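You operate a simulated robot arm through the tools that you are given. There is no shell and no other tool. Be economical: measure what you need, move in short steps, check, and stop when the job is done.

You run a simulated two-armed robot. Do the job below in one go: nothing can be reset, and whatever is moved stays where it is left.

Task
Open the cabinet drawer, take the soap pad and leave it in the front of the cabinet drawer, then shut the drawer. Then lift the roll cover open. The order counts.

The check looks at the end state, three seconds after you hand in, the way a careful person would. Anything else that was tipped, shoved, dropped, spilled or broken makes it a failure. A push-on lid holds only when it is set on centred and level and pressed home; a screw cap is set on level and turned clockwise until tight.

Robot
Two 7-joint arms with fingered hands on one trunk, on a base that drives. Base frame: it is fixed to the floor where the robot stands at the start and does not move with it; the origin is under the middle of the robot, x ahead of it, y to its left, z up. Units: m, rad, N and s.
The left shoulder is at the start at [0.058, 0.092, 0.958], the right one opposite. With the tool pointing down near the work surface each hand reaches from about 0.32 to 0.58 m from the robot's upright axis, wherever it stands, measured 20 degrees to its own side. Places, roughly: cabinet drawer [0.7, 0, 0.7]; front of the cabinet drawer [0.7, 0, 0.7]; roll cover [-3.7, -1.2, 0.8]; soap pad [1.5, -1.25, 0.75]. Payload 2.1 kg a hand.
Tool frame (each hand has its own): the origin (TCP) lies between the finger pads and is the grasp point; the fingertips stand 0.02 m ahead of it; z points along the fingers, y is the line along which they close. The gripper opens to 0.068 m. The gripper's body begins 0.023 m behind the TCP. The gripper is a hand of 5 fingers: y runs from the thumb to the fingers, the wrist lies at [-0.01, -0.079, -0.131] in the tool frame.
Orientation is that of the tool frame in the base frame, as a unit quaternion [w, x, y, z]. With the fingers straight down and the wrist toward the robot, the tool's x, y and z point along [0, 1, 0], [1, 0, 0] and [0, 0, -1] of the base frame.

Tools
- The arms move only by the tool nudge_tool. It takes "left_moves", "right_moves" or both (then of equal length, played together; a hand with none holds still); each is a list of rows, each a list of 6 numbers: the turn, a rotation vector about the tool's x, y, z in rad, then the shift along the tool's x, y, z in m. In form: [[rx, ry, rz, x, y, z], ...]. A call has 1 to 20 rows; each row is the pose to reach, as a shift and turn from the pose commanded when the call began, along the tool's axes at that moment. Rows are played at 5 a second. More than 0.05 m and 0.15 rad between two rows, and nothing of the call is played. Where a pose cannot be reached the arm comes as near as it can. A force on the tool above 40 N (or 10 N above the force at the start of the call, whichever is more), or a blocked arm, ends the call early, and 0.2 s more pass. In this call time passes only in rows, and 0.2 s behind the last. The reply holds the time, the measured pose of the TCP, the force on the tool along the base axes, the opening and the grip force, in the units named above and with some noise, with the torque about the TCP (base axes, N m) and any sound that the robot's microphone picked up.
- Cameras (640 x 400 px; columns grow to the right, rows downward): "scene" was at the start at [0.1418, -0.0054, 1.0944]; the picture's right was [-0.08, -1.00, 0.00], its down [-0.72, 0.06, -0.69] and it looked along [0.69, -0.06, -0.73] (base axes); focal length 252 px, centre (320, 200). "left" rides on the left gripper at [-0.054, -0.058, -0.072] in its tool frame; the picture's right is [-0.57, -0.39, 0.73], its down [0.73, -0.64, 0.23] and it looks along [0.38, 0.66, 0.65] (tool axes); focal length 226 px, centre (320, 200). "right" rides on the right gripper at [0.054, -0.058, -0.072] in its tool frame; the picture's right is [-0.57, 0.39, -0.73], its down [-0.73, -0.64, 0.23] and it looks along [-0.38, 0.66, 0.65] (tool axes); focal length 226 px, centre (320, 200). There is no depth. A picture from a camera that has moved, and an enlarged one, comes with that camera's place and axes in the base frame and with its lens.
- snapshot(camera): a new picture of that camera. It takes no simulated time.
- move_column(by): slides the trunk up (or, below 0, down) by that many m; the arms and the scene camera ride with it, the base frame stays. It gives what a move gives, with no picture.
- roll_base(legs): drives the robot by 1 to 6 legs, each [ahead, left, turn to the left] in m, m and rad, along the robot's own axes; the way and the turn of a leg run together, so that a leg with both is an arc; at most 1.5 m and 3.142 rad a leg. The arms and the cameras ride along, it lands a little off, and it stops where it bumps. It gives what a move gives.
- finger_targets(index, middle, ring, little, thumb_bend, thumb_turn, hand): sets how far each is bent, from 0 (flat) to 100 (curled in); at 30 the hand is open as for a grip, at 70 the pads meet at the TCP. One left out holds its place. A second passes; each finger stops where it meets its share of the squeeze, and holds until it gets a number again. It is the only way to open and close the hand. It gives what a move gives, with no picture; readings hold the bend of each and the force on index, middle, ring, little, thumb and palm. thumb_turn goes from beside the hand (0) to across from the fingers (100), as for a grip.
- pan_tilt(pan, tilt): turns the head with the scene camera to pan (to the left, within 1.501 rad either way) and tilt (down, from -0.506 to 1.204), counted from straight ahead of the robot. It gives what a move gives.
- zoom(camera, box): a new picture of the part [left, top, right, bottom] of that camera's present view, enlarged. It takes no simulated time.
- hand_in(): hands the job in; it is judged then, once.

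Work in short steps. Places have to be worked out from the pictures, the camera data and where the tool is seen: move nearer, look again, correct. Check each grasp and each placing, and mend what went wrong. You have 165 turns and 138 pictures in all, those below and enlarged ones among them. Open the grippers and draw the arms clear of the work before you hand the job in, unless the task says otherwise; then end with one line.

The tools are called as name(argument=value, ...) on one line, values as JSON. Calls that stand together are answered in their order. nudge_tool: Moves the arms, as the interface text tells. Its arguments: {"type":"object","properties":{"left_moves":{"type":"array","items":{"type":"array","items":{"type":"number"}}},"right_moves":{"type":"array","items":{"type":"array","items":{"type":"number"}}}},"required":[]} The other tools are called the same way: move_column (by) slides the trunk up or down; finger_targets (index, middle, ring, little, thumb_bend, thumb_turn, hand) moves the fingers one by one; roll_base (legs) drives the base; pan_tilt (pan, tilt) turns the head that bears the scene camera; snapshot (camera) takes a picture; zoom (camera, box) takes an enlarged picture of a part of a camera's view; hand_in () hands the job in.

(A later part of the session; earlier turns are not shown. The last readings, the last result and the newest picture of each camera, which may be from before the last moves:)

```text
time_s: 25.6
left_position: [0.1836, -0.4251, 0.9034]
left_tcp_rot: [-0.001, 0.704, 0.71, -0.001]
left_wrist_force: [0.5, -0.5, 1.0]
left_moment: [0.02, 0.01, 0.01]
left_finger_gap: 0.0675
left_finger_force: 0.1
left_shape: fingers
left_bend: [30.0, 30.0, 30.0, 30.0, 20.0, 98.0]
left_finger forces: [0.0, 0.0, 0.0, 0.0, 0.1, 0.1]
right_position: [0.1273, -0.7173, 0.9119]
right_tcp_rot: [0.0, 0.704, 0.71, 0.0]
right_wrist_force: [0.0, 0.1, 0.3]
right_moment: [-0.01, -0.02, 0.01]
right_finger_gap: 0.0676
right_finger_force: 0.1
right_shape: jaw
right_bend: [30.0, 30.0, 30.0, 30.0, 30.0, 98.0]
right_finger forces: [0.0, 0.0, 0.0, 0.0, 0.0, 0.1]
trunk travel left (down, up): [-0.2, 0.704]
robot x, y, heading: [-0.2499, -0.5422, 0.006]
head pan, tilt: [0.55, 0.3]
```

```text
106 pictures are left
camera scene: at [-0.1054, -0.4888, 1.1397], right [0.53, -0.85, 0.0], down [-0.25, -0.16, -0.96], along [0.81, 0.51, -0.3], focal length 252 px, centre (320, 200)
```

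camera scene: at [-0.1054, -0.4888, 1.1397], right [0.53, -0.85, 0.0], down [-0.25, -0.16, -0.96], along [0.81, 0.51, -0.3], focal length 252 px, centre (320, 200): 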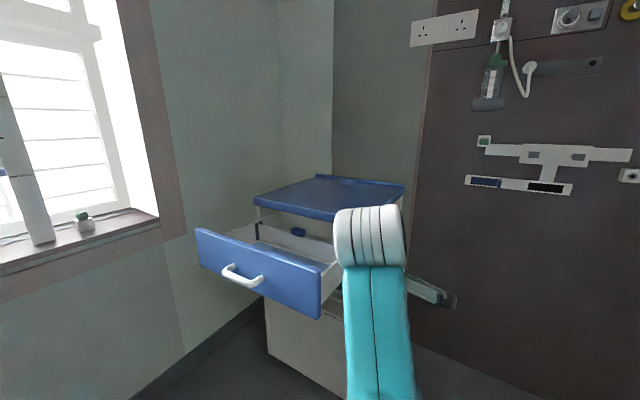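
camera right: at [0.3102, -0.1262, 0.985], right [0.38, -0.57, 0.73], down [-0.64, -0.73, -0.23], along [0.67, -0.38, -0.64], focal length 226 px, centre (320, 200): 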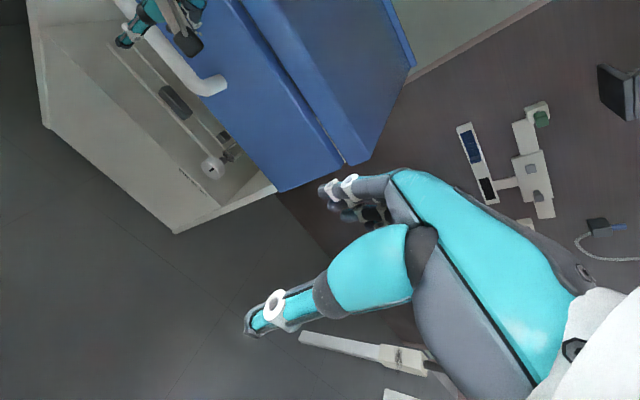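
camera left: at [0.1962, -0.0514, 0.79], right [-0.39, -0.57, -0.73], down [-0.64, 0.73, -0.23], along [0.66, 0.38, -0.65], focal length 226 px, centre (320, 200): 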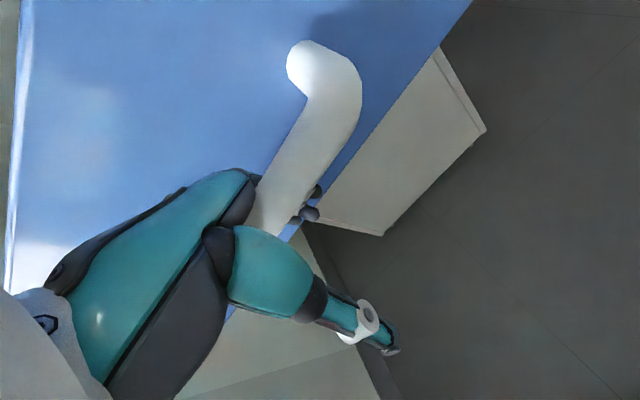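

I raise the trunk for overview and safe sweep, then look right and around.

move_column(by=0.3)

roll_base(legs=[[0.05, 0.2, 0], [0, 0, -1.57]])

pan_tilt(pan=0.6, tilt=0.35)

snapshot(camera="scene")

pan_tilt(pan=-0.6, tilt=0.3)

snapshot(camera="scene")

pan_tilt(pan=-1.45, tilt=0.3)

snapshot(camera="scene")

```text
time_s: 28.6
left_position: [0.1826, -0.4243, 1.2034]
left_tcp_rot: [-0.001, 0.705, 0.71, -0.001]
left_wrist_force: [0.6, 0.5, -0.6]
left_moment: [0.02, -0.02, -0.03]
left_finger_gap: 0.0675
left_finger_force: 0.0
left_shape: fingers
left_bend: [30.0, 30.0, 30.0, 30.0, 20.0, 98.0]
left_finger forces: [0.0, 0.0, 0.0, 0.0, 0.0, 0.0]
right_position: [0.1281, -0.7178, 1.2128]
right_tcp_rot: [0.0, 0.704, 0.71, 0.0]
right_wrist_force: [0.0, -0.1, 0.4]
right_moment: [0.02, -0.02, 0.03]
right_finger_gap: 0.0677
right_finger_force: 0.1
right_shape: jaw
right_bend: [30.0, 30.0, 30.0, 30.0, 30.0, 98.0]
right_finger forces: [0.1, 0.0, 0.0, 0.0, 0.1, 0.0]
trunk travel left (down, up): [-0.5, 0.404]
robot x, y, heading: [-0.248, -0.5394, 0.012]
head pan, tilt: [0.55, 0.3]
```

```text
time_s: 34.1
left_position: [-0.0818, -0.772, 1.2041]
left_tcp_rot: [-0.001, 1.0, 0.005, -0.001]
left_wrist_force: [0.5, 0.5, -0.6]
left_moment: [0.0, 0.02, -0.04]
left_finger_gap: 0.0676
left_finger_force: 0.2
left_shape: fingers
left_bend: [30.0, 30.0, 30.0, 30.0, 20.0, 98.0]
left_finger forces: [0.1, 0.1, 0.0, 0.1, 0.1, 0.1]
right_position: [-0.3759, -0.7177, 1.2133]
right_tcp_rot: [-0.001, 1.0, 0.006, 0.0]
right_wrist_force: [-0.1, 0.6, -0.5]
right_moment: [-0.01, -0.02, 0.0]
right_finger_gap: 0.0678
right_finger_force: 0.0
right_shape: jaw
right_bend: [30.0, 30.0, 30.0, 30.0, 30.0, 98.0]
right_finger forces: [0.0, 0.1, 0.0, 0.0, 0.0, 0.1]
trunk travel left (down, up): [-0.5, 0.404]
robot x, y, heading: [-0.1967, -0.3424, -1.554]
head pan, tilt: [0.55, 0.3]
```

```text
time_s: 34.7
left_position: [-0.0811, -0.772, 1.2041]
left_tcp_rot: [-0.002, 1.0, 0.005, 0.0]
left_wrist_force: [-0.2, 0.8, 0.0]
left_moment: [0.02, -0.02, 0.01]
left_finger_gap: 0.0675
left_finger_force: 0.0
left_shape: fingers
left_bend: [30.0, 30.0, 30.0, 30.0, 20.0, 98.0]
left_finger forces: [0.0, 0.1, 0.1, 0.1, 0.1, 0.0]
right_position: [-0.3745, -0.7164, 1.2122]
right_tcp_rot: [0.001, 1.0, 0.007, 0.0]
right_wrist_force: [0.8, -0.1, 0.0]
right_moment: [0.02, 0.01, 0.01]
right_finger_gap: 0.0676
right_finger_force: 0.1
right_shape: jaw
right_bend: [30.0, 30.0, 30.0, 30.0, 30.0, 98.0]
right_finger forces: [0.0, 0.0, 0.0, 0.0, 0.0, 0.0]
trunk travel left (down, up): [-0.5, 0.404]
robot x, y, heading: [-0.2008, -0.3416, -1.56]
head pan, tilt: [0.6, 0.351]
```

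```text
105 pictures are left
camera scene: at [-0.1449, -0.4379, 1.4375], right [-0.82, -0.57, 0.0], down [-0.2, 0.28, -0.94], along [0.54, -0.77, -0.34], focal length 252 px, centre (320, 200)
```

scene: 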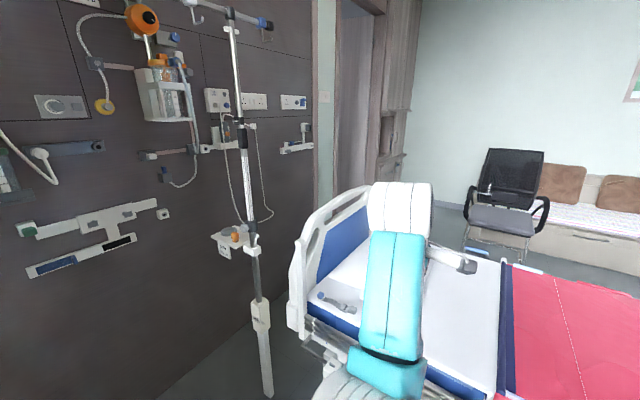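

```text
time_s: 36.1
left_position: [-0.082, -0.772, 1.2053]
left_tcp_rot: [-0.002, 1.0, 0.005, 0.0]
left_wrist_force: [-0.2, 0.4, 0.5]
left_moment: [-0.03, -0.04, -0.02]
left_finger_gap: 0.0676
left_finger_force: 0.1
left_shape: fingers
left_bend: [30.0, 30.0, 30.0, 30.0, 20.0, 98.0]
left_finger forces: [0.1, 0.1, 0.0, 0.1, 0.1, 0.1]
right_position: [-0.3747, -0.7181, 1.2111]
right_tcp_rot: [-0.001, 1.0, 0.006, -0.001]
right_wrist_force: [-0.2, -0.2, 0.4]
right_moment: [-0.01, 0.01, 0.01]
right_finger_gap: 0.0673
right_finger_force: 0.0
right_shape: jaw
right_bend: [30.0, 30.0, 30.0, 30.0, 30.0, 98.0]
right_finger forces: [0.0, 0.0, 0.1, 0.1, 0.0, 0.0]
trunk travel left (down, up): [-0.5, 0.404]
robot x, y, heading: [-0.1984, -0.3456, -1.559]
head pan, tilt: [-0.6, 0.3]
```

```text
104 pictures are left
camera scene: at [-0.2501, -0.4394, 1.4422], right [-0.83, 0.55, 0.0], down [0.16, 0.25, -0.96], along [-0.53, -0.79, -0.3], focal length 252 px, centre (320, 200)
```

scene: 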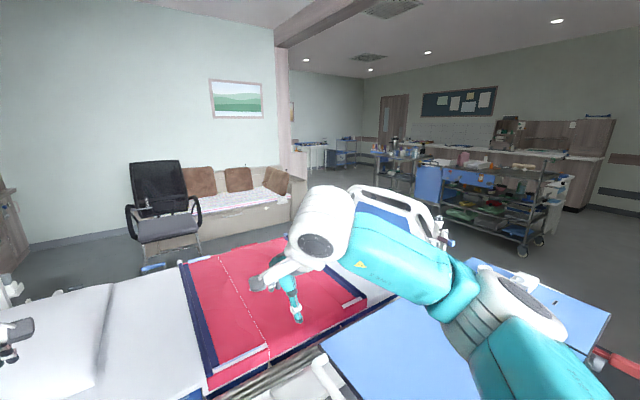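

```text
time_s: 37.3
left_position: [-0.0819, -0.772, 1.2036]
left_tcp_rot: [-0.002, 1.0, 0.005, 0.0]
left_wrist_force: [-0.2, -0.6, 0.8]
left_moment: [0.0, -0.02, -0.02]
left_finger_gap: 0.0676
left_finger_force: 0.0
left_shape: fingers
left_bend: [30.0, 30.0, 30.0, 30.0, 20.0, 98.0]
left_finger forces: [0.1, 0.0, 0.1, 0.0, 0.0, 0.0]
right_position: [-0.3748, -0.7167, 1.2121]
right_tcp_rot: [0.001, 1.0, 0.006, 0.0]
right_wrist_force: [-0.3, 0.2, -0.5]
right_moment: [-0.02, 0.03, 0.01]
right_finger_gap: 0.0678
right_finger_force: 0.0
right_shape: jaw
right_bend: [30.0, 30.0, 30.0, 30.0, 30.0, 98.0]
right_finger forces: [0.0, 0.0, 0.1, 0.0, 0.0, 0.1]
trunk travel left (down, up): [-0.5, 0.404]
robot x, y, heading: [-0.1968, -0.3385, -1.561]
head pan, tilt: [-1.45, 0.3]
```

```text
103 pictures are left
camera scene: at [-0.2909, -0.374, 1.4422], right [-0.13, 0.99, 0.0], down [0.29, 0.04, -0.96], along [-0.95, -0.13, -0.3], focal length 252 px, centre (320, 200)
```

scene: 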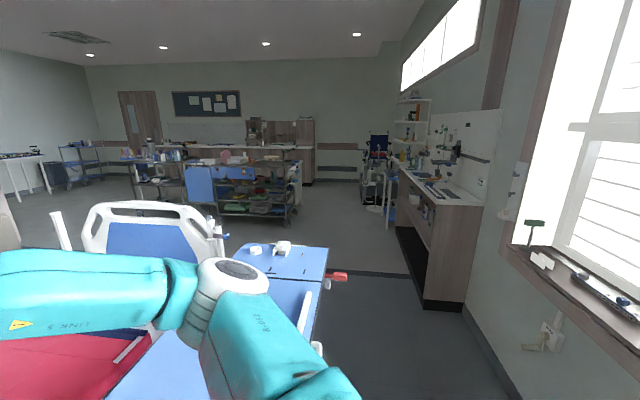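

There's an overbed table and a trolley to the −x side. Zoom on items on the overbed table and trolley.

zoom(camera="scene", box=[220, 220, 360, 310])

zoom(camera="scene", box=[120, 110, 320, 235])

zoom(camera="scene", box=[350, 90, 510, 220])

```text
4.44 times, centred on (290, 265) of scene
camera zoom: at [-0.2909, -0.374, 1.4422], right [-0.13, 0.99, 0.0], down [0.29, 0.04, -0.96], along [-0.95, -0.13, -0.3], focal length 1122 px, centre (453, -89)
```

zoom: 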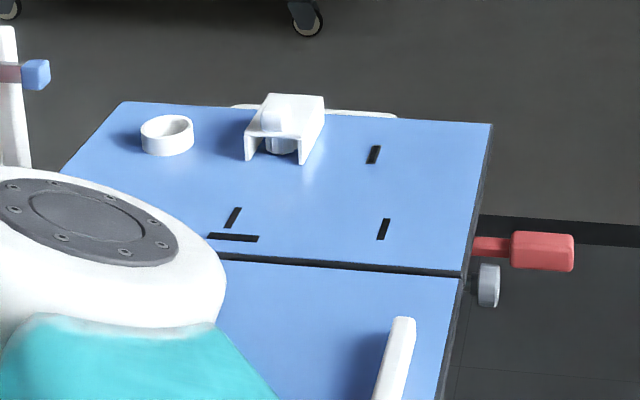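

```text
3.20 times, centred on (220, 172) of scene
camera zoom: at [-0.2909, -0.374, 1.4422], right [-0.13, 0.99, 0.0], down [0.29, 0.04, -0.96], along [-0.95, -0.13, -0.3], focal length 808 px, centre (640, 288)
```

zoom: 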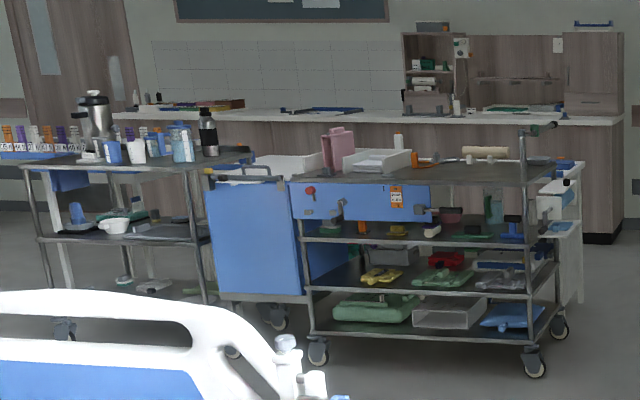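

```text
3.08 times, centred on (430, 155) of scene
camera zoom: at [-0.2909, -0.374, 1.4422], right [-0.13, 0.99, 0.0], down [0.29, 0.04, -0.96], along [-0.95, -0.13, -0.3], focal length 777 px, centre (-18, 338)
```

zoom: 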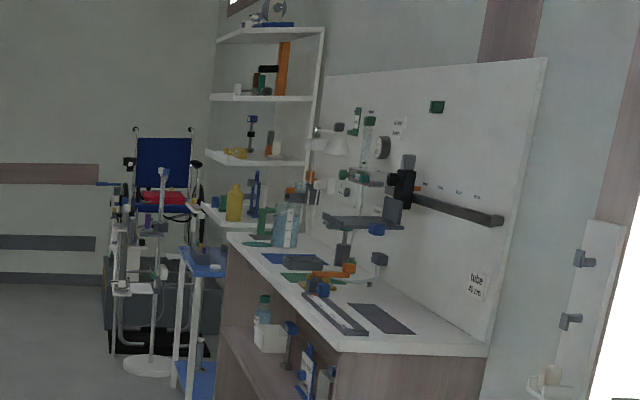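

Zoom carefully at the tray/bed-head area from this higher vantage.

pan_tilt(pan=0.8, tilt=0.4)

zoom(camera="scene", box=[280, 150, 400, 225])

zoom(camera="scene", box=[360, 180, 520, 300])

zoom(camera="scene", box=[180, 0, 500, 200])

```text
time_s: 39.4
left_position: [-0.0815, -0.7714, 1.203]
left_tcp_rot: [-0.002, 1.0, 0.005, 0.001]
left_wrist_force: [0.3, -0.9, -0.6]
left_moment: [-0.03, -0.01, 0.01]
left_finger_gap: 0.0676
left_finger_force: 0.2
left_shape: fingers
left_bend: [30.0, 30.0, 30.0, 30.0, 20.0, 98.0]
left_finger forces: [0.1, 0.0, 0.1, 0.0, 0.0, 0.1]
right_position: [-0.3746, -0.7171, 1.2122]
right_tcp_rot: [0.0, 1.0, 0.006, 0.0]
right_wrist_force: [0.6, 0.6, -0.1]
right_moment: [-0.04, -0.01, 0.03]
right_finger_gap: 0.0676
right_finger_force: 0.3
right_shape: jaw
right_bend: [30.0, 30.0, 30.0, 30.0, 30.0, 98.0]
right_finger forces: [0.0, 0.0, 0.1, 0.1, 0.0, 0.0]
trunk travel left (down, up): [-0.5, 0.404]
robot x, y, heading: [-0.1987, -0.342, -1.558]
head pan, tilt: [0.799, 0.4]
```

```text
5.33 times, centred on (340, 188) of scene
camera zoom: at [-0.1312, -0.4255, 1.4329], right [-0.69, -0.72, 0.0], down [-0.28, 0.27, -0.92], along [0.67, -0.63, -0.39], focal length 1347 px, centre (213, 267)
```

zoom: 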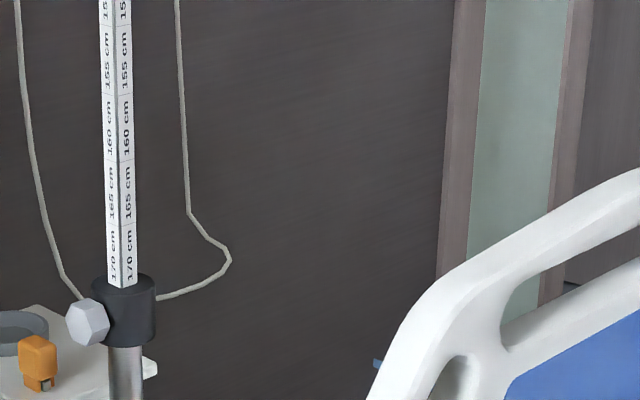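

```text
3.33 times, centred on (440, 240) of scene
camera zoom: at [-0.1312, -0.4255, 1.4329], right [-0.69, -0.72, 0.0], down [-0.28, 0.27, -0.92], along [0.67, -0.63, -0.39], focal length 842 px, centre (-80, 67)
```

zoom: 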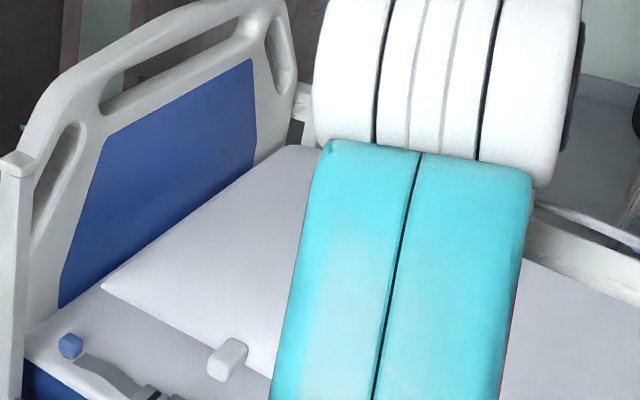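

```text
2.00 times, centred on (340, 100) of scene
camera zoom: at [-0.1312, -0.4255, 1.4329], right [-0.69, -0.72, 0.0], down [-0.28, 0.27, -0.92], along [0.67, -0.63, -0.39], focal length 505 px, centre (280, 400)
```

zoom: 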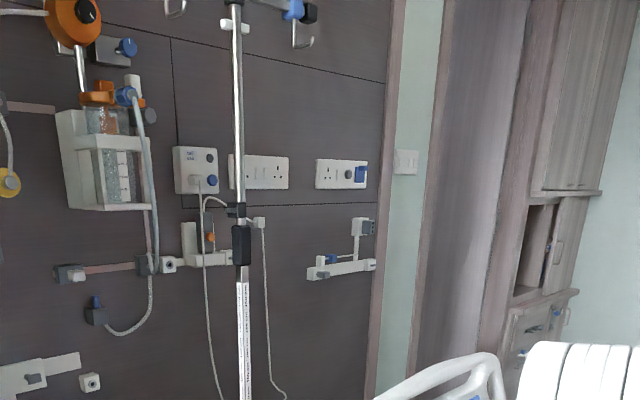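

Something light blue sits behind the headboard near (0.73, −1.48, 0.73). I move nearer and higher to look behind the headboard.

roll_base(legs=[[0.2, 0, 0], [0, 0.38, 0]])

move_column(by=0.35)

pan_tilt(pan=0.7, tilt=0.6)

snapshot(camera="scene")

```text
time_s: 43.0
left_position: [0.3012, -0.9664, 1.2054]
left_tcp_rot: [-0.003, 1.0, 0.003, 0.0]
left_wrist_force: [-0.3, -0.1, 0.1]
left_moment: [0.01, 0.0, -0.01]
left_finger_gap: 0.0677
left_finger_force: 0.0
left_shape: fingers
left_bend: [30.0, 30.0, 30.0, 30.0, 20.0, 98.0]
left_finger forces: [0.0, 0.0, 0.0, 0.0, 0.0, 0.1]
right_position: [0.0074, -0.9105, 1.2126]
right_tcp_rot: [0.001, 1.0, 0.004, 0.001]
right_wrist_force: [-0.6, -0.1, 0.0]
right_moment: [0.0, -0.01, 0.01]
right_finger_gap: 0.0674
right_finger_force: 0.1
right_shape: jaw
right_bend: [30.0, 30.0, 30.0, 30.0, 30.0, 98.0]
right_finger forces: [0.0, 0.0, 0.0, 0.0, 0.0, 0.1]
trunk travel left (down, up): [-0.5, 0.404]
robot x, y, heading: [0.1879, -0.5333, -1.557]
head pan, tilt: [0.799, 0.4]
```

```text
time_s: 46.4
left_position: [0.3008, -0.9661, 1.5547]
left_tcp_rot: [-0.001, 1.0, 0.004, 0.0]
left_wrist_force: [-0.7, -0.1, 0.5]
left_moment: [0.0, 0.01, 0.0]
left_finger_gap: 0.0678
left_finger_force: 0.1
left_shape: fingers
left_bend: [30.0, 30.0, 30.0, 30.0, 20.0, 98.0]
left_finger forces: [0.0, 0.1, 0.1, 0.0, 0.0, 0.0]
right_position: [0.0082, -0.9109, 1.5613]
right_tcp_rot: [0.0, 1.0, 0.004, 0.0]
right_wrist_force: [0.1, 0.8, 0.1]
right_moment: [0.01, 0.01, 0.02]
right_finger_gap: 0.0675
right_finger_force: 0.1
right_shape: jaw
right_bend: [30.0, 30.0, 30.0, 30.0, 30.0, 98.0]
right_finger forces: [0.0, 0.1, 0.1, 0.0, 0.0, 0.1]
trunk travel left (down, up): [-0.85, 0.054]
robot x, y, heading: [0.1875, -0.5366, -1.565]
head pan, tilt: [0.799, 0.4]
```

```text
time_s: 47.1
left_position: [0.3004, -0.9656, 1.5537]
left_tcp_rot: [-0.002, 1.0, 0.003, 0.001]
left_wrist_force: [-0.6, -0.5, -0.2]
left_moment: [0.0, -0.01, -0.03]
left_finger_gap: 0.0678
left_finger_force: 0.1
left_shape: fingers
left_bend: [30.0, 30.0, 30.0, 30.0, 20.0, 98.0]
left_finger forces: [0.0, 0.1, 0.0, 0.1, 0.1, 0.1]
right_position: [0.0074, -0.9108, 1.5621]
right_tcp_rot: [0.0, 1.0, 0.004, -0.001]
right_wrist_force: [0.1, 0.2, 0.7]
right_moment: [0.02, -0.03, -0.01]
right_finger_gap: 0.0676
right_finger_force: 0.1
right_shape: jaw
right_bend: [30.0, 30.0, 30.0, 30.0, 30.0, 98.0]
right_finger forces: [0.0, 0.0, 0.0, 0.1, 0.0, 0.0]
trunk travel left (down, up): [-0.85, 0.054]
robot x, y, heading: [0.1862, -0.537, -1.561]
head pan, tilt: [0.7, 0.6]
```

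```text
96 pictures are left
camera scene: at [0.2426, -0.6126, 1.7651], right [-0.76, -0.65, 0.0], down [-0.37, 0.43, -0.83], along [0.54, -0.63, -0.56], focal length 252 px, centre (320, 200)
```

scene: 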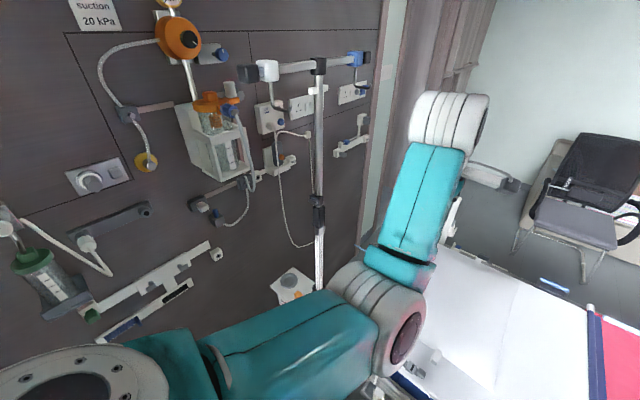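

The arm blocks the view; rotate the body right 0.7 and pan further left.

roll_base(legs=[[0, 0, -0.75]])

pan_tilt(pan=1.35, tilt=0.6)

snapshot(camera="scene")

```text
time_s: 49.5
left_position: [-0.0225, -0.929, 1.5534]
left_tcp_rot: [-0.001, 0.932, -0.362, 0.001]
left_wrist_force: [0.1, -0.4, -0.5]
left_moment: [-0.01, 0.03, 0.01]
left_finger_gap: 0.0674
left_finger_force: 0.0
left_shape: fingers
left_bend: [30.0, 30.0, 30.0, 30.0, 20.0, 98.0]
left_finger forces: [0.1, 0.0, 0.1, 0.1, 0.0, 0.0]
right_position: [-0.2002, -0.6895, 1.5615]
right_tcp_rot: [0.001, 0.933, -0.361, 0.0]
right_wrist_force: [-0.1, 0.6, -0.2]
right_moment: [0.01, -0.02, -0.02]
right_finger_gap: 0.0678
right_finger_force: 0.1
right_shape: jaw
right_bend: [30.0, 30.0, 30.0, 30.0, 30.0, 98.0]
right_finger forces: [0.1, 0.0, 0.0, 0.1, 0.1, 0.1]
trunk travel left (down, up): [-0.85, 0.054]
robot x, y, heading: [0.1862, -0.5356, -2.311]
head pan, tilt: [0.7, 0.6]
```

```text
time_s: 50.5
left_position: [-0.0227, -0.9296, 1.5542]
left_tcp_rot: [-0.002, 0.932, -0.362, 0.001]
left_wrist_force: [0.5, 1.5, -0.6]
left_moment: [-0.01, 0.0, 0.0]
left_finger_gap: 0.0676
left_finger_force: 0.0
left_shape: fingers
left_bend: [30.0, 30.0, 30.0, 30.0, 20.0, 98.0]
left_finger forces: [0.0, 0.1, 0.0, 0.0, 0.1, 0.0]
right_position: [-0.1998, -0.6893, 1.5621]
right_tcp_rot: [0.0, 0.932, -0.361, 0.001]
right_wrist_force: [-0.2, -0.2, -0.1]
right_moment: [-0.02, 0.01, 0.02]
right_finger_gap: 0.0678
right_finger_force: 0.1
right_shape: jaw
right_bend: [30.0, 30.0, 30.0, 30.0, 30.0, 98.0]
right_finger forces: [0.1, 0.0, 0.0, 0.0, 0.0, 0.0]
trunk travel left (down, up): [-0.85, 0.054]
robot x, y, heading: [0.1862, -0.5337, -2.315]
head pan, tilt: [1.349, 0.6]
```

```text
95 pictures are left
camera scene: at [0.2283, -0.6153, 1.765], right [-0.82, -0.57, 0.0], down [-0.32, 0.46, -0.83], along [0.47, -0.68, -0.56], focal length 252 px, centre (320, 200)
```

scene: 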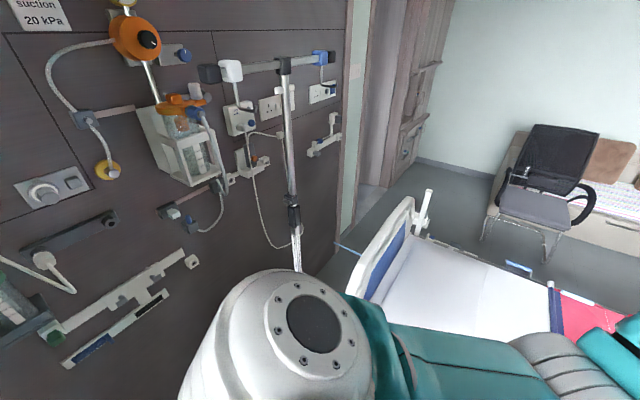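

zoom(camera="scene", box=[300, 190, 440, 280])

pan_tilt(pan=1.35, tilt=1.0)

snapshot(camera="scene")

```text
4.44 times, centred on (370, 235) of scene
camera zoom: at [0.2283, -0.6153, 1.765], right [-0.82, -0.57, 0.0], down [-0.32, 0.46, -0.83], along [0.47, -0.68, -0.56], focal length 1122 px, centre (98, 44)
```

zoom: 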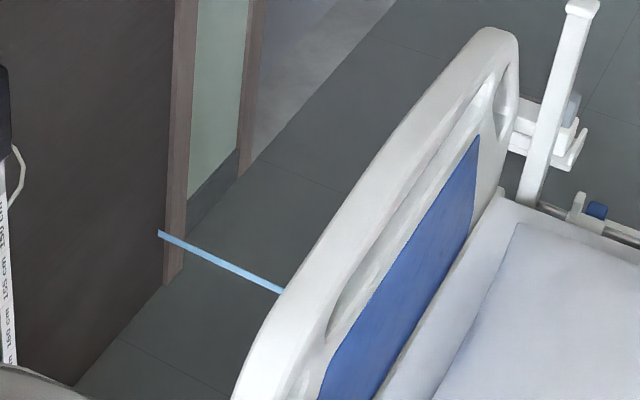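

```text
time_s: 51.4
left_position: [-0.022, -0.9302, 1.553]
left_tcp_rot: [-0.001, 0.932, -0.362, 0.0]
left_wrist_force: [-0.2, -0.9, 0.1]
left_moment: [-0.01, -0.01, 0.0]
left_finger_gap: 0.0679
left_finger_force: 0.0
left_shape: fingers
left_bend: [30.0, 30.0, 30.0, 30.0, 20.0, 98.0]
left_finger forces: [0.0, 0.1, 0.0, 0.1, 0.0, 0.0]
right_position: [-0.1991, -0.6902, 1.5619]
right_tcp_rot: [0.0, 0.932, -0.362, 0.0]
right_wrist_force: [0.1, 0.4, -0.5]
right_moment: [0.0, 0.01, -0.03]
right_finger_gap: 0.0677
right_finger_force: 0.2
right_shape: jaw
right_bend: [30.0, 30.0, 30.0, 30.0, 30.0, 98.0]
right_finger forces: [0.0, 0.0, 0.1, 0.1, 0.0, 0.0]
trunk travel left (down, up): [-0.85, 0.054]
robot x, y, heading: [0.1832, -0.5365, -2.314]
head pan, tilt: [1.349, 1.0]
```

```text
93 pictures are left
camera scene: at [0.2178, -0.5999, 1.7331], right [-0.82, -0.57, 0.0], down [-0.48, 0.69, -0.54], along [0.31, -0.44, -0.84], focal length 252 px, centre (320, 200)
```

scene: 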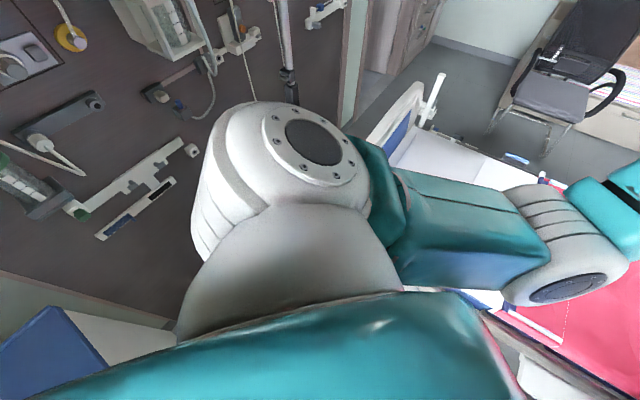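

The blue stick is a tie to the wall. There's an opening past the wall's end (door frame) — probably a washroom behind the wall where (1.5, −1.25) lies. Zoom there.

pan_tilt(pan=1.2, tilt=0.35)

snapshot(camera="scene")

zoom(camera="scene", box=[240, 60, 480, 230])

```text
time_s: 52.4
left_position: [-0.0236, -0.9305, 1.5556]
left_tcp_rot: [-0.001, 0.932, -0.362, 0.0]
left_wrist_force: [-0.1, -0.3, -0.3]
left_moment: [-0.02, 0.01, 0.02]
left_finger_gap: 0.0677
left_finger_force: 0.1
left_shape: fingers
left_bend: [30.0, 30.0, 30.0, 30.0, 20.0, 98.0]
left_finger forces: [0.0, 0.1, 0.0, 0.0, 0.0, 0.1]
right_position: [-0.1999, -0.6893, 1.5615]
right_tcp_rot: [0.001, 0.932, -0.361, 0.001]
right_wrist_force: [-0.9, -0.1, 0.8]
right_moment: [0.02, -0.01, 0.01]
right_finger_gap: 0.0678
right_finger_force: 0.0
right_shape: jaw
right_bend: [30.0, 30.0, 30.0, 30.0, 30.0, 98.0]
right_finger forces: [0.1, 0.0, 0.0, 0.0, 0.0, 0.1]
trunk travel left (down, up): [-0.85, 0.054]
robot x, y, heading: [0.1876, -0.5365, -2.306]
head pan, tilt: [1.201, 0.351]
```

```text
92 pictures are left
camera scene: at [0.2193, -0.6261, 1.7877], right [-0.9, -0.44, 0.0], down [-0.15, 0.31, -0.94], along [0.42, -0.84, -0.34], focal length 252 px, centre (320, 200)
```

scene: 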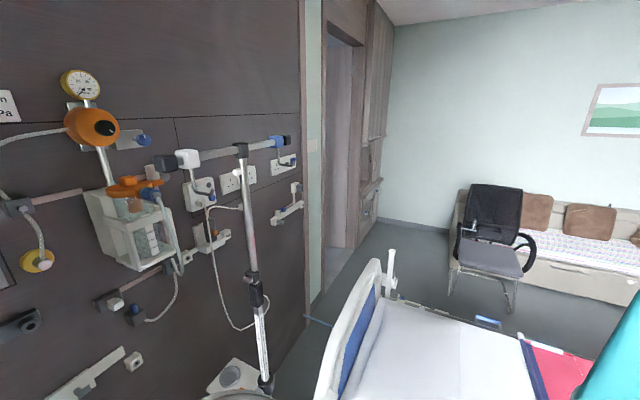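

```text
2.35 times, centred on (360, 145) of scene
camera zoom: at [0.2193, -0.6261, 1.7877], right [-0.9, -0.44, 0.0], down [-0.15, 0.31, -0.94], along [0.42, -0.84, -0.34], focal length 594 px, centre (226, 329)
```

zoom: 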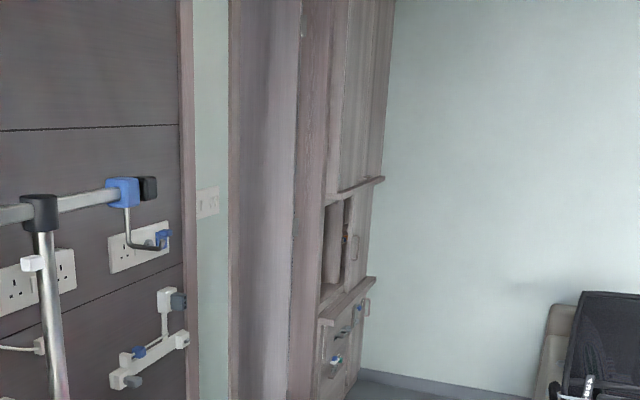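

The spot (1.5, −1.25) is behind the headwall, reachable via a doorway near (1.1, −2.75). I'll drive around the bed's foot: first turn to face −x and pass between the overbed table and the window.

roll_base(legs=[[0, 0, -0.83], [0.45, -0.55, 0], [1.3, 0, 0]])

pan_tilt(pan=0.7, tilt=0.45)

snapshot(camera="scene")

```text
time_s: 64.5
left_position: [-2.0117, -0.1541, 1.5548]
left_tcp_rot: [-0.002, 0.716, -0.698, 0.001]
left_wrist_force: [0.2, -0.3, -0.7]
left_moment: [0.03, 0.0, -0.03]
left_finger_gap: 0.0677
left_finger_force: 0.0
left_shape: fingers
left_bend: [30.0, 30.0, 30.0, 30.0, 20.0, 98.0]
left_finger forces: [0.1, 0.0, 0.0, 0.1, 0.0, 0.0]
right_position: [-1.9618, 0.1403, 1.5607]
right_tcp_rot: [0.0, 0.716, -0.698, 0.001]
right_wrist_force: [-0.1, -0.3, -0.8]
right_moment: [0.0, -0.02, 0.01]
right_finger_gap: 0.0679
right_finger_force: 0.0
right_shape: jaw
right_bend: [30.0, 30.0, 30.0, 30.0, 30.0, 98.0]
right_finger forces: [0.0, 0.0, 0.1, 0.0, 0.1, 0.1]
trunk travel left (down, up): [-0.85, 0.054]
robot x, y, heading: [-1.5854, -0.031, -3.112]
head pan, tilt: [1.201, 0.351]
```

```text
time_s: 65.5
left_position: [-2.012, -0.1544, 1.554]
left_tcp_rot: [-0.001, 0.716, -0.698, 0.002]
left_wrist_force: [0.2, -0.3, 0.6]
left_moment: [-0.01, -0.01, 0.02]
left_finger_gap: 0.0675
left_finger_force: 0.1
left_shape: fingers
left_bend: [30.0, 30.0, 30.0, 30.0, 20.0, 98.0]
left_finger forces: [0.1, 0.0, 0.0, 0.0, 0.0, 0.0]
right_position: [-1.9623, 0.1397, 1.5616]
right_tcp_rot: [0.001, 0.716, -0.698, 0.0]
right_wrist_force: [1.5, 0.2, 1.1]
right_moment: [0.04, -0.01, 0.01]
right_finger_gap: 0.0676
right_finger_force: 0.0
right_shape: jaw
right_bend: [30.0, 30.0, 30.0, 30.0, 30.0, 98.0]
right_finger forces: [0.0, 0.0, 0.1, 0.1, 0.0, 0.0]
trunk travel left (down, up): [-0.85, 0.054]
robot x, y, heading: [-1.5851, -0.0334, -3.118]
head pan, tilt: [0.7, 0.45]
```

```text
90 pictures are left
camera scene: at [-1.6634, -0.0915, 1.7786], right [-0.66, 0.75, 0.0], down [0.33, 0.29, -0.9], along [-0.67, -0.6, -0.44], focal length 252 px, centre (320, 200)
```

scene: 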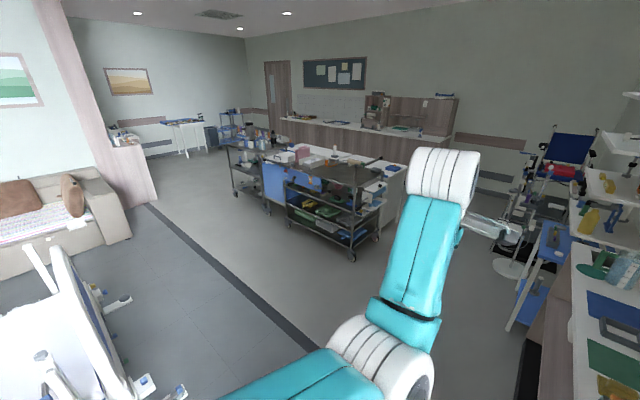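

Floor is clear. Continue past the bed's foot, then along −y, then turn to face +x.

roll_base(legs=[[0.62, 0.1, 0], [0, 1.3, 0], [0, 1.25, 0], [0, 0, 3.115]])

pan_tilt(pan=0.0, tilt=0.4)

snapshot(camera="scene")

```text
time_s: 88.2
left_position: [-1.7114, -2.6224, 1.5543]
left_tcp_rot: [-0.001, 0.731, 0.682, 0.0]
left_wrist_force: [-0.5, -0.6, 0.1]
left_moment: [0.02, 0.0, 0.0]
left_finger_gap: 0.0674
left_finger_force: 0.2
left_shape: fingers
left_bend: [30.0, 30.0, 30.0, 30.0, 20.0, 98.0]
left_finger forces: [0.1, 0.0, 0.1, 0.0, 0.0, 0.0]
right_position: [-1.7891, -2.9105, 1.5631]
right_tcp_rot: [-0.001, 0.731, 0.682, 0.0]
right_wrist_force: [-0.5, 0.8, -0.2]
right_moment: [-0.02, -0.03, -0.01]
right_finger_gap: 0.0676
right_finger_force: 0.0
right_shape: jaw
right_bend: [30.0, 30.0, 30.0, 30.0, 30.0, 98.0]
right_finger forces: [0.1, 0.0, 0.0, 0.0, 0.0, 0.1]
trunk travel left (down, up): [-0.85, 0.054]
robot x, y, heading: [-2.1476, -2.709, -0.067]
head pan, tilt: [0.7, 0.45]
```

```text
time_s: 89.3
left_position: [-1.7099, -2.623, 1.554]
left_tcp_rot: [-0.001, 0.732, 0.682, -0.001]
left_wrist_force: [0.1, -0.5, 0.6]
left_moment: [-0.03, 0.02, -0.03]
left_finger_gap: 0.0677
left_finger_force: 0.2
left_shape: fingers
left_bend: [30.0, 30.0, 30.0, 30.0, 20.0, 98.0]
left_finger forces: [0.0, 0.0, 0.1, 0.0, 0.0, 0.0]
right_position: [-1.7888, -2.9093, 1.5612]
right_tcp_rot: [0.0, 0.731, 0.683, 0.0]
right_wrist_force: [-0.5, 0.1, 0.0]
right_moment: [0.01, -0.02, -0.02]
right_finger_gap: 0.0679
right_finger_force: 0.0
right_shape: jaw
right_bend: [30.0, 30.0, 30.0, 30.0, 30.0, 98.0]
right_finger forces: [0.0, 0.0, 0.1, 0.1, 0.0, 0.0]
trunk travel left (down, up): [-0.85, 0.054]
robot x, y, heading: [-2.1439, -2.7024, -0.068]
head pan, tilt: [0.0, 0.4]
```

```text
89 pictures are left
camera scene: at [-2.0454, -2.7106, 1.7832], right [-0.07, -1.0, 0.0], down [-0.39, 0.03, -0.92], along [0.92, -0.06, -0.39], focal length 252 px, centre (320, 200)
```

scene: 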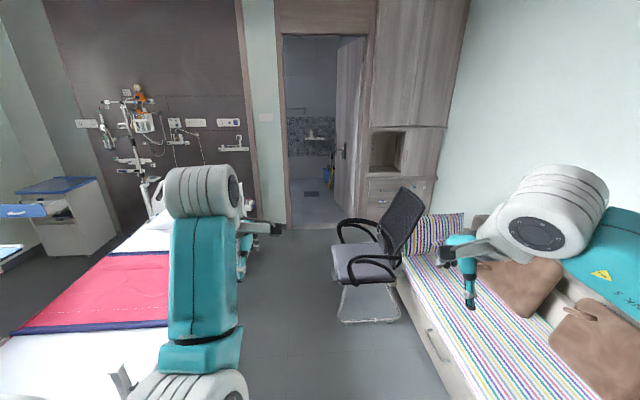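

The bathroom is visible through an open door. Drive along the aisle between bed and chair (center y ≈ −2.6), heading corrected.

roll_base(legs=[[0, 0, 0.067], [1.1, 0.1, 0], [1.4, 0, 0]])

pan_tilt(pan=0.1, tilt=0.55)

snapshot(camera="scene")

```text
time_s: 102.1
left_position: [0.8076, -2.5529, 1.5542]
left_tcp_rot: [-0.002, 0.712, 0.702, -0.002]
left_wrist_force: [-0.1, 0.5, 0.0]
left_moment: [0.0, -0.01, 0.0]
left_finger_gap: 0.0676
left_finger_force: 0.1
left_shape: fingers
left_bend: [30.0, 30.0, 30.0, 30.0, 20.0, 98.0]
left_finger forces: [0.1, 0.0, 0.1, 0.1, 0.0, 0.0]
right_position: [0.7447, -2.8447, 1.561]
right_tcp_rot: [-0.001, 0.711, 0.703, 0.001]
right_wrist_force: [0.5, 0.7, 0.2]
right_moment: [0.0, -0.01, -0.03]
right_finger_gap: 0.0675
right_finger_force: 0.1
right_shape: jaw
right_bend: [30.0, 30.0, 30.0, 30.0, 30.0, 98.0]
right_finger forces: [0.0, 0.0, 0.0, 0.0, 0.0, 0.0]
trunk travel left (down, up): [-0.85, 0.054]
robot x, y, heading: [0.3741, -2.6576, -0.01]
head pan, tilt: [0.0, 0.4]
```

```text
time_s: 102.8
left_position: [0.8066, -2.553, 1.5537]
left_tcp_rot: [-0.001, 0.712, 0.702, -0.001]
left_wrist_force: [0.1, 0.4, -0.6]
left_moment: [0.02, 0.05, -0.02]
left_finger_gap: 0.0677
left_finger_force: 0.0
left_shape: fingers
left_bend: [30.0, 30.0, 30.0, 30.0, 20.0, 98.0]
left_finger forces: [0.1, 0.0, 0.1, 0.0, 0.1, 0.1]
right_position: [0.746, -2.844, 1.5605]
right_tcp_rot: [0.001, 0.711, 0.703, 0.0]
right_wrist_force: [-0.3, 0.0, -0.4]
right_moment: [-0.06, -0.02, -0.03]
right_finger_gap: 0.0676
right_finger_force: 0.1
right_shape: jaw
right_bend: [30.0, 30.0, 30.0, 30.0, 30.0, 98.0]
right_finger forces: [0.1, 0.1, 0.0, 0.0, 0.1, 0.0]
trunk travel left (down, up): [-0.85, 0.054]
robot x, y, heading: [0.3732, -2.6557, -0.011]
head pan, tilt: [0.099, 0.55]
```

```text
88 pictures are left
camera scene: at [0.4745, -2.6497, 1.7696], right [0.09, -1.0, 0.0], down [-0.52, -0.04, -0.85], along [0.85, 0.07, -0.52], focal length 252 px, centre (320, 200)
```

scene: 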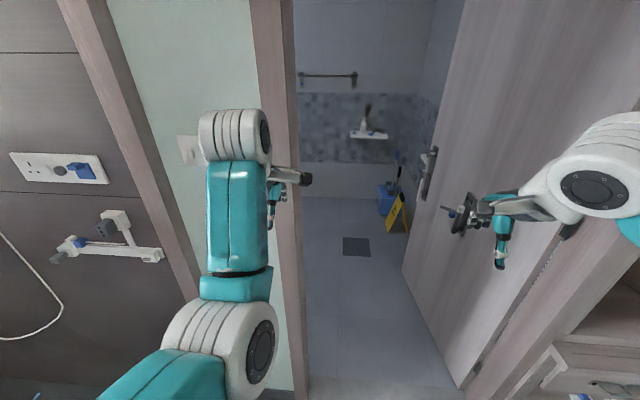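

Doorway spans y ≈ −2.51…−3.35 with the leaf open along the right. Centre at y −2.92 and enter.

roll_base(legs=[[0.15, -0.27, 0.01], [1.15, 0, 0]])

pan_tilt(pan=1.3, tilt=0.6)

snapshot(camera="scene")

```text
time_s: 110.4
left_position: [2.1154, -2.8175, 1.5544]
left_tcp_rot: [-0.002, 0.708, 0.706, -0.002]
left_wrist_force: [0.3, 0.1, 0.5]
left_moment: [-0.03, -0.02, 0.02]
left_finger_gap: 0.0679
left_finger_force: 0.0
left_shape: fingers
left_bend: [30.0, 30.0, 30.0, 30.0, 20.0, 98.0]
left_finger forces: [0.0, 0.0, 0.1, 0.1, 0.0, 0.0]
right_position: [2.0578, -3.1093, 1.5612]
right_tcp_rot: [0.001, 0.708, 0.707, 0.001]
right_wrist_force: [0.2, 0.3, -0.3]
right_moment: [-0.02, -0.03, 0.02]
right_finger_gap: 0.0677
right_finger_force: 0.0
right_shape: jaw
right_bend: [30.0, 30.0, 30.0, 30.0, 30.0, 98.0]
right_finger forces: [0.0, 0.1, 0.0, 0.0, 0.1, 0.1]
trunk travel left (down, up): [-0.85, 0.054]
robot x, y, heading: [1.685, -2.9303, -0.001]
head pan, tilt: [0.099, 0.55]
```

```text
time_s: 111.8
left_position: [2.115, -2.8174, 1.5544]
left_tcp_rot: [-0.001, 0.708, 0.706, -0.001]
left_wrist_force: [0.0, 0.4, -0.2]
left_moment: [-0.03, 0.02, -0.01]
left_finger_gap: 0.0677
left_finger_force: 0.0
left_shape: fingers
left_bend: [30.0, 30.0, 30.0, 30.0, 20.0, 98.0]
left_finger forces: [0.0, 0.1, 0.0, 0.0, 0.1, 0.0]
right_position: [2.0567, -3.1103, 1.562]
right_tcp_rot: [0.0, 0.707, 0.707, 0.001]
right_wrist_force: [-0.4, -0.2, 0.3]
right_moment: [-0.02, -0.02, 0.0]
right_finger_gap: 0.0679
right_finger_force: 0.0
right_shape: jaw
right_bend: [30.0, 30.0, 30.0, 30.0, 30.0, 98.0]
right_finger forces: [0.0, 0.1, 0.0, 0.0, 0.0, 0.0]
trunk travel left (down, up): [-0.85, 0.054]
robot x, y, heading: [1.6838, -2.9282, 0.004]
head pan, tilt: [1.3, 0.6]
```

```text
87 pictures are left
camera scene: at [1.7182, -2.8428, 1.765], right [0.96, -0.27, 0.0], down [-0.15, -0.54, -0.83], along [0.22, 0.8, -0.56], focal length 252 px, centre (320, 200)
```

scene: 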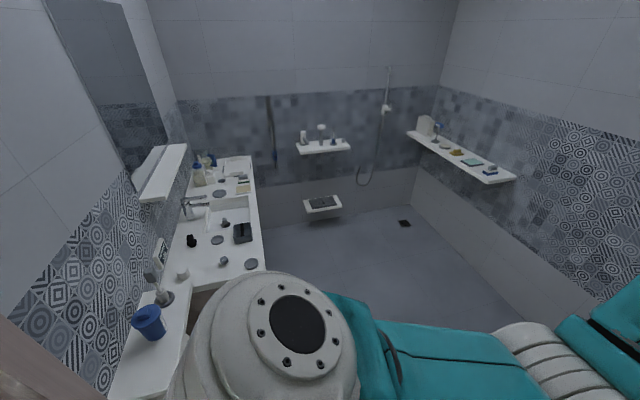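

Bathroom found, with a sink counter along x ≈ 1.5. Zoom over the counter to find the soap pad.

zoom(camera="scene", box=[160, 140, 280, 215])

zoom(camera="scene", box=[150, 200, 280, 281])

zoom(camera="scene", box=[290, 110, 520, 220])

```text
5.33 times, centred on (220, 178) of scene
camera zoom: at [1.7182, -2.8428, 1.765], right [0.96, -0.27, 0.0], down [-0.15, -0.54, -0.83], along [0.22, 0.8, -0.56], focal length 1347 px, centre (853, 320)
```

zoom: 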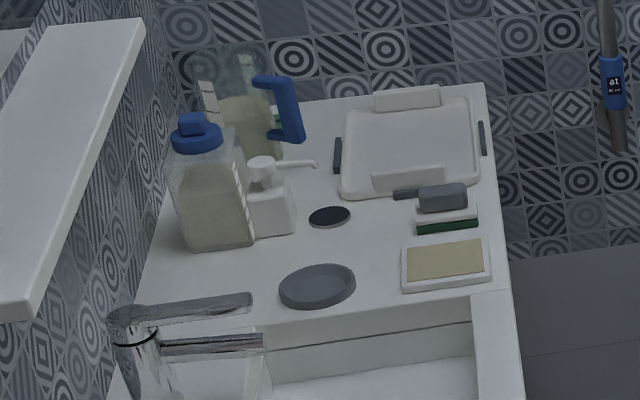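

```text
4.92 times, centred on (215, 240) of scene
camera zoom: at [1.7182, -2.8428, 1.765], right [0.96, -0.27, 0.0], down [-0.15, -0.54, -0.83], along [0.22, 0.8, -0.56], focal length 1243 px, centre (837, 1)
```

zoom: 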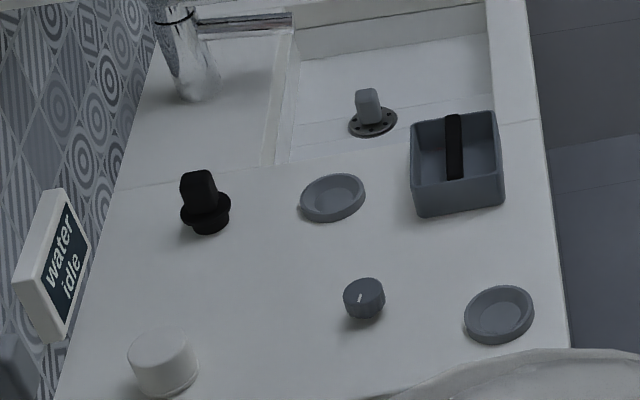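

```text
2.78 times, centred on (405, 165) of scene
camera zoom: at [1.7182, -2.8428, 1.765], right [0.96, -0.27, 0.0], down [-0.15, -0.54, -0.83], along [0.22, 0.8, -0.56], focal length 703 px, centre (84, 297)
```

zoom: 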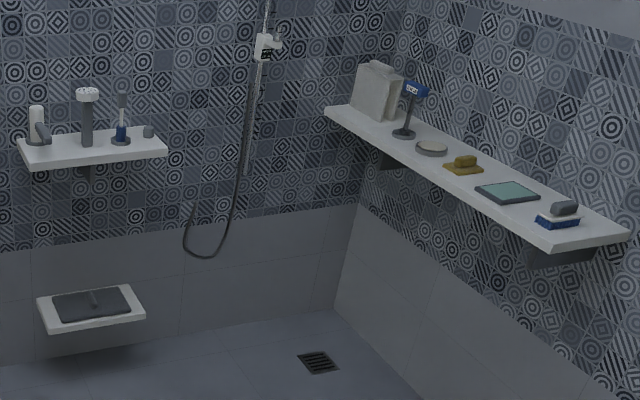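

Candidates sit on the sink counter's far end near (1.6, −1.15). I drive in beside the counter and turn to face it (−x).

roll_base(legs=[[0.6, 0, 0], [0, 1.4, 0], [0, 0.25, 0], [0, 0, 3.1]])

pan_tilt(pan=0.0, tilt=0.9)

snapshot(camera="scene")

```text
time_s: 113.5
left_position: [2.2896, -2.8314, 1.5574]
left_tcp_rot: [0.0, 0.722, 0.692, 0.0]
left_wrist_force: [-0.1, 0.7, -0.3]
left_moment: [-0.01, 0.01, 0.0]
left_finger_gap: 0.0673
left_finger_force: 0.0
left_shape: fingers
left_bend: [30.0, 30.0, 30.0, 30.0, 20.0, 98.0]
left_finger forces: [0.1, 0.0, 0.0, 0.1, 0.1, 0.0]
right_position: [2.2185, -3.1205, 1.5629]
right_tcp_rot: [0.001, 0.721, 0.693, 0.0]
right_wrist_force: [0.1, -0.2, 0.1]
right_moment: [-0.02, -0.03, -0.04]
right_finger_gap: 0.068
right_finger_force: 0.1
right_shape: jaw
right_bend: [30.0, 30.0, 30.0, 30.0, 30.0, 98.0]
right_finger forces: [0.1, 0.0, 0.1, 0.0, 0.0, 0.0]
trunk travel left (down, up): [-0.85, 0.054]
robot x, y, heading: [1.8607, -2.9287, -0.045]
head pan, tilt: [1.3, 0.6]
stopped in leg 1: the robot was blocked; the commanded pose is now the measured one
```

```text
time_s: 114.9
left_position: [2.287, -2.8305, 1.5555]
left_tcp_rot: [0.001, 0.72, 0.694, 0.001]
left_wrist_force: [0.1, 1.5, -0.1]
left_moment: [-0.01, 0.02, 0.0]
left_finger_gap: 0.0676
left_finger_force: 0.1
left_shape: fingers
left_bend: [30.0, 30.0, 30.0, 30.0, 20.0, 98.0]
left_finger forces: [0.0, 0.0, 0.1, 0.0, 0.0, 0.0]
right_position: [2.2192, -3.1193, 1.5647]
right_tcp_rot: [0.002, 0.719, 0.695, 0.001]
right_wrist_force: [0.0, 0.1, -0.5]
right_moment: [0.0, -0.04, 0.01]
right_finger_gap: 0.0678
right_finger_force: 0.0
right_shape: jaw
right_bend: [30.0, 30.0, 30.0, 30.0, 30.0, 98.0]
right_finger forces: [0.0, 0.0, 0.0, 0.0, 0.0, 0.1]
trunk travel left (down, up): [-0.85, 0.054]
robot x, y, heading: [1.8591, -2.9276, -0.036]
head pan, tilt: [0.0, 0.901]
```

```text
83 pictures are left
camera scene: at [1.94, -2.893, 1.7412], right [-0.04, -1.0, 0.02], down [-0.78, 0.01, -0.62], along [0.62, -0.04, -0.78], focal length 252 px, centre (320, 200)
```

scene: 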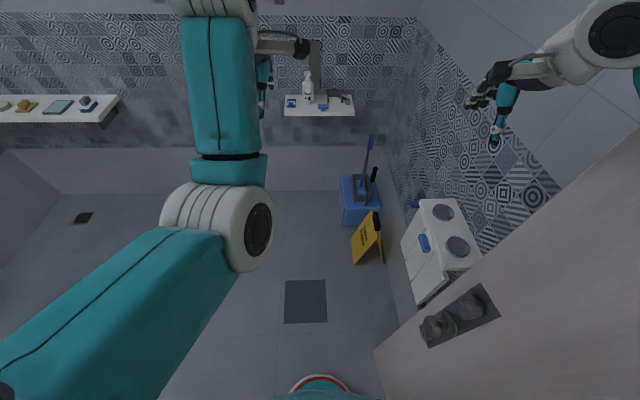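

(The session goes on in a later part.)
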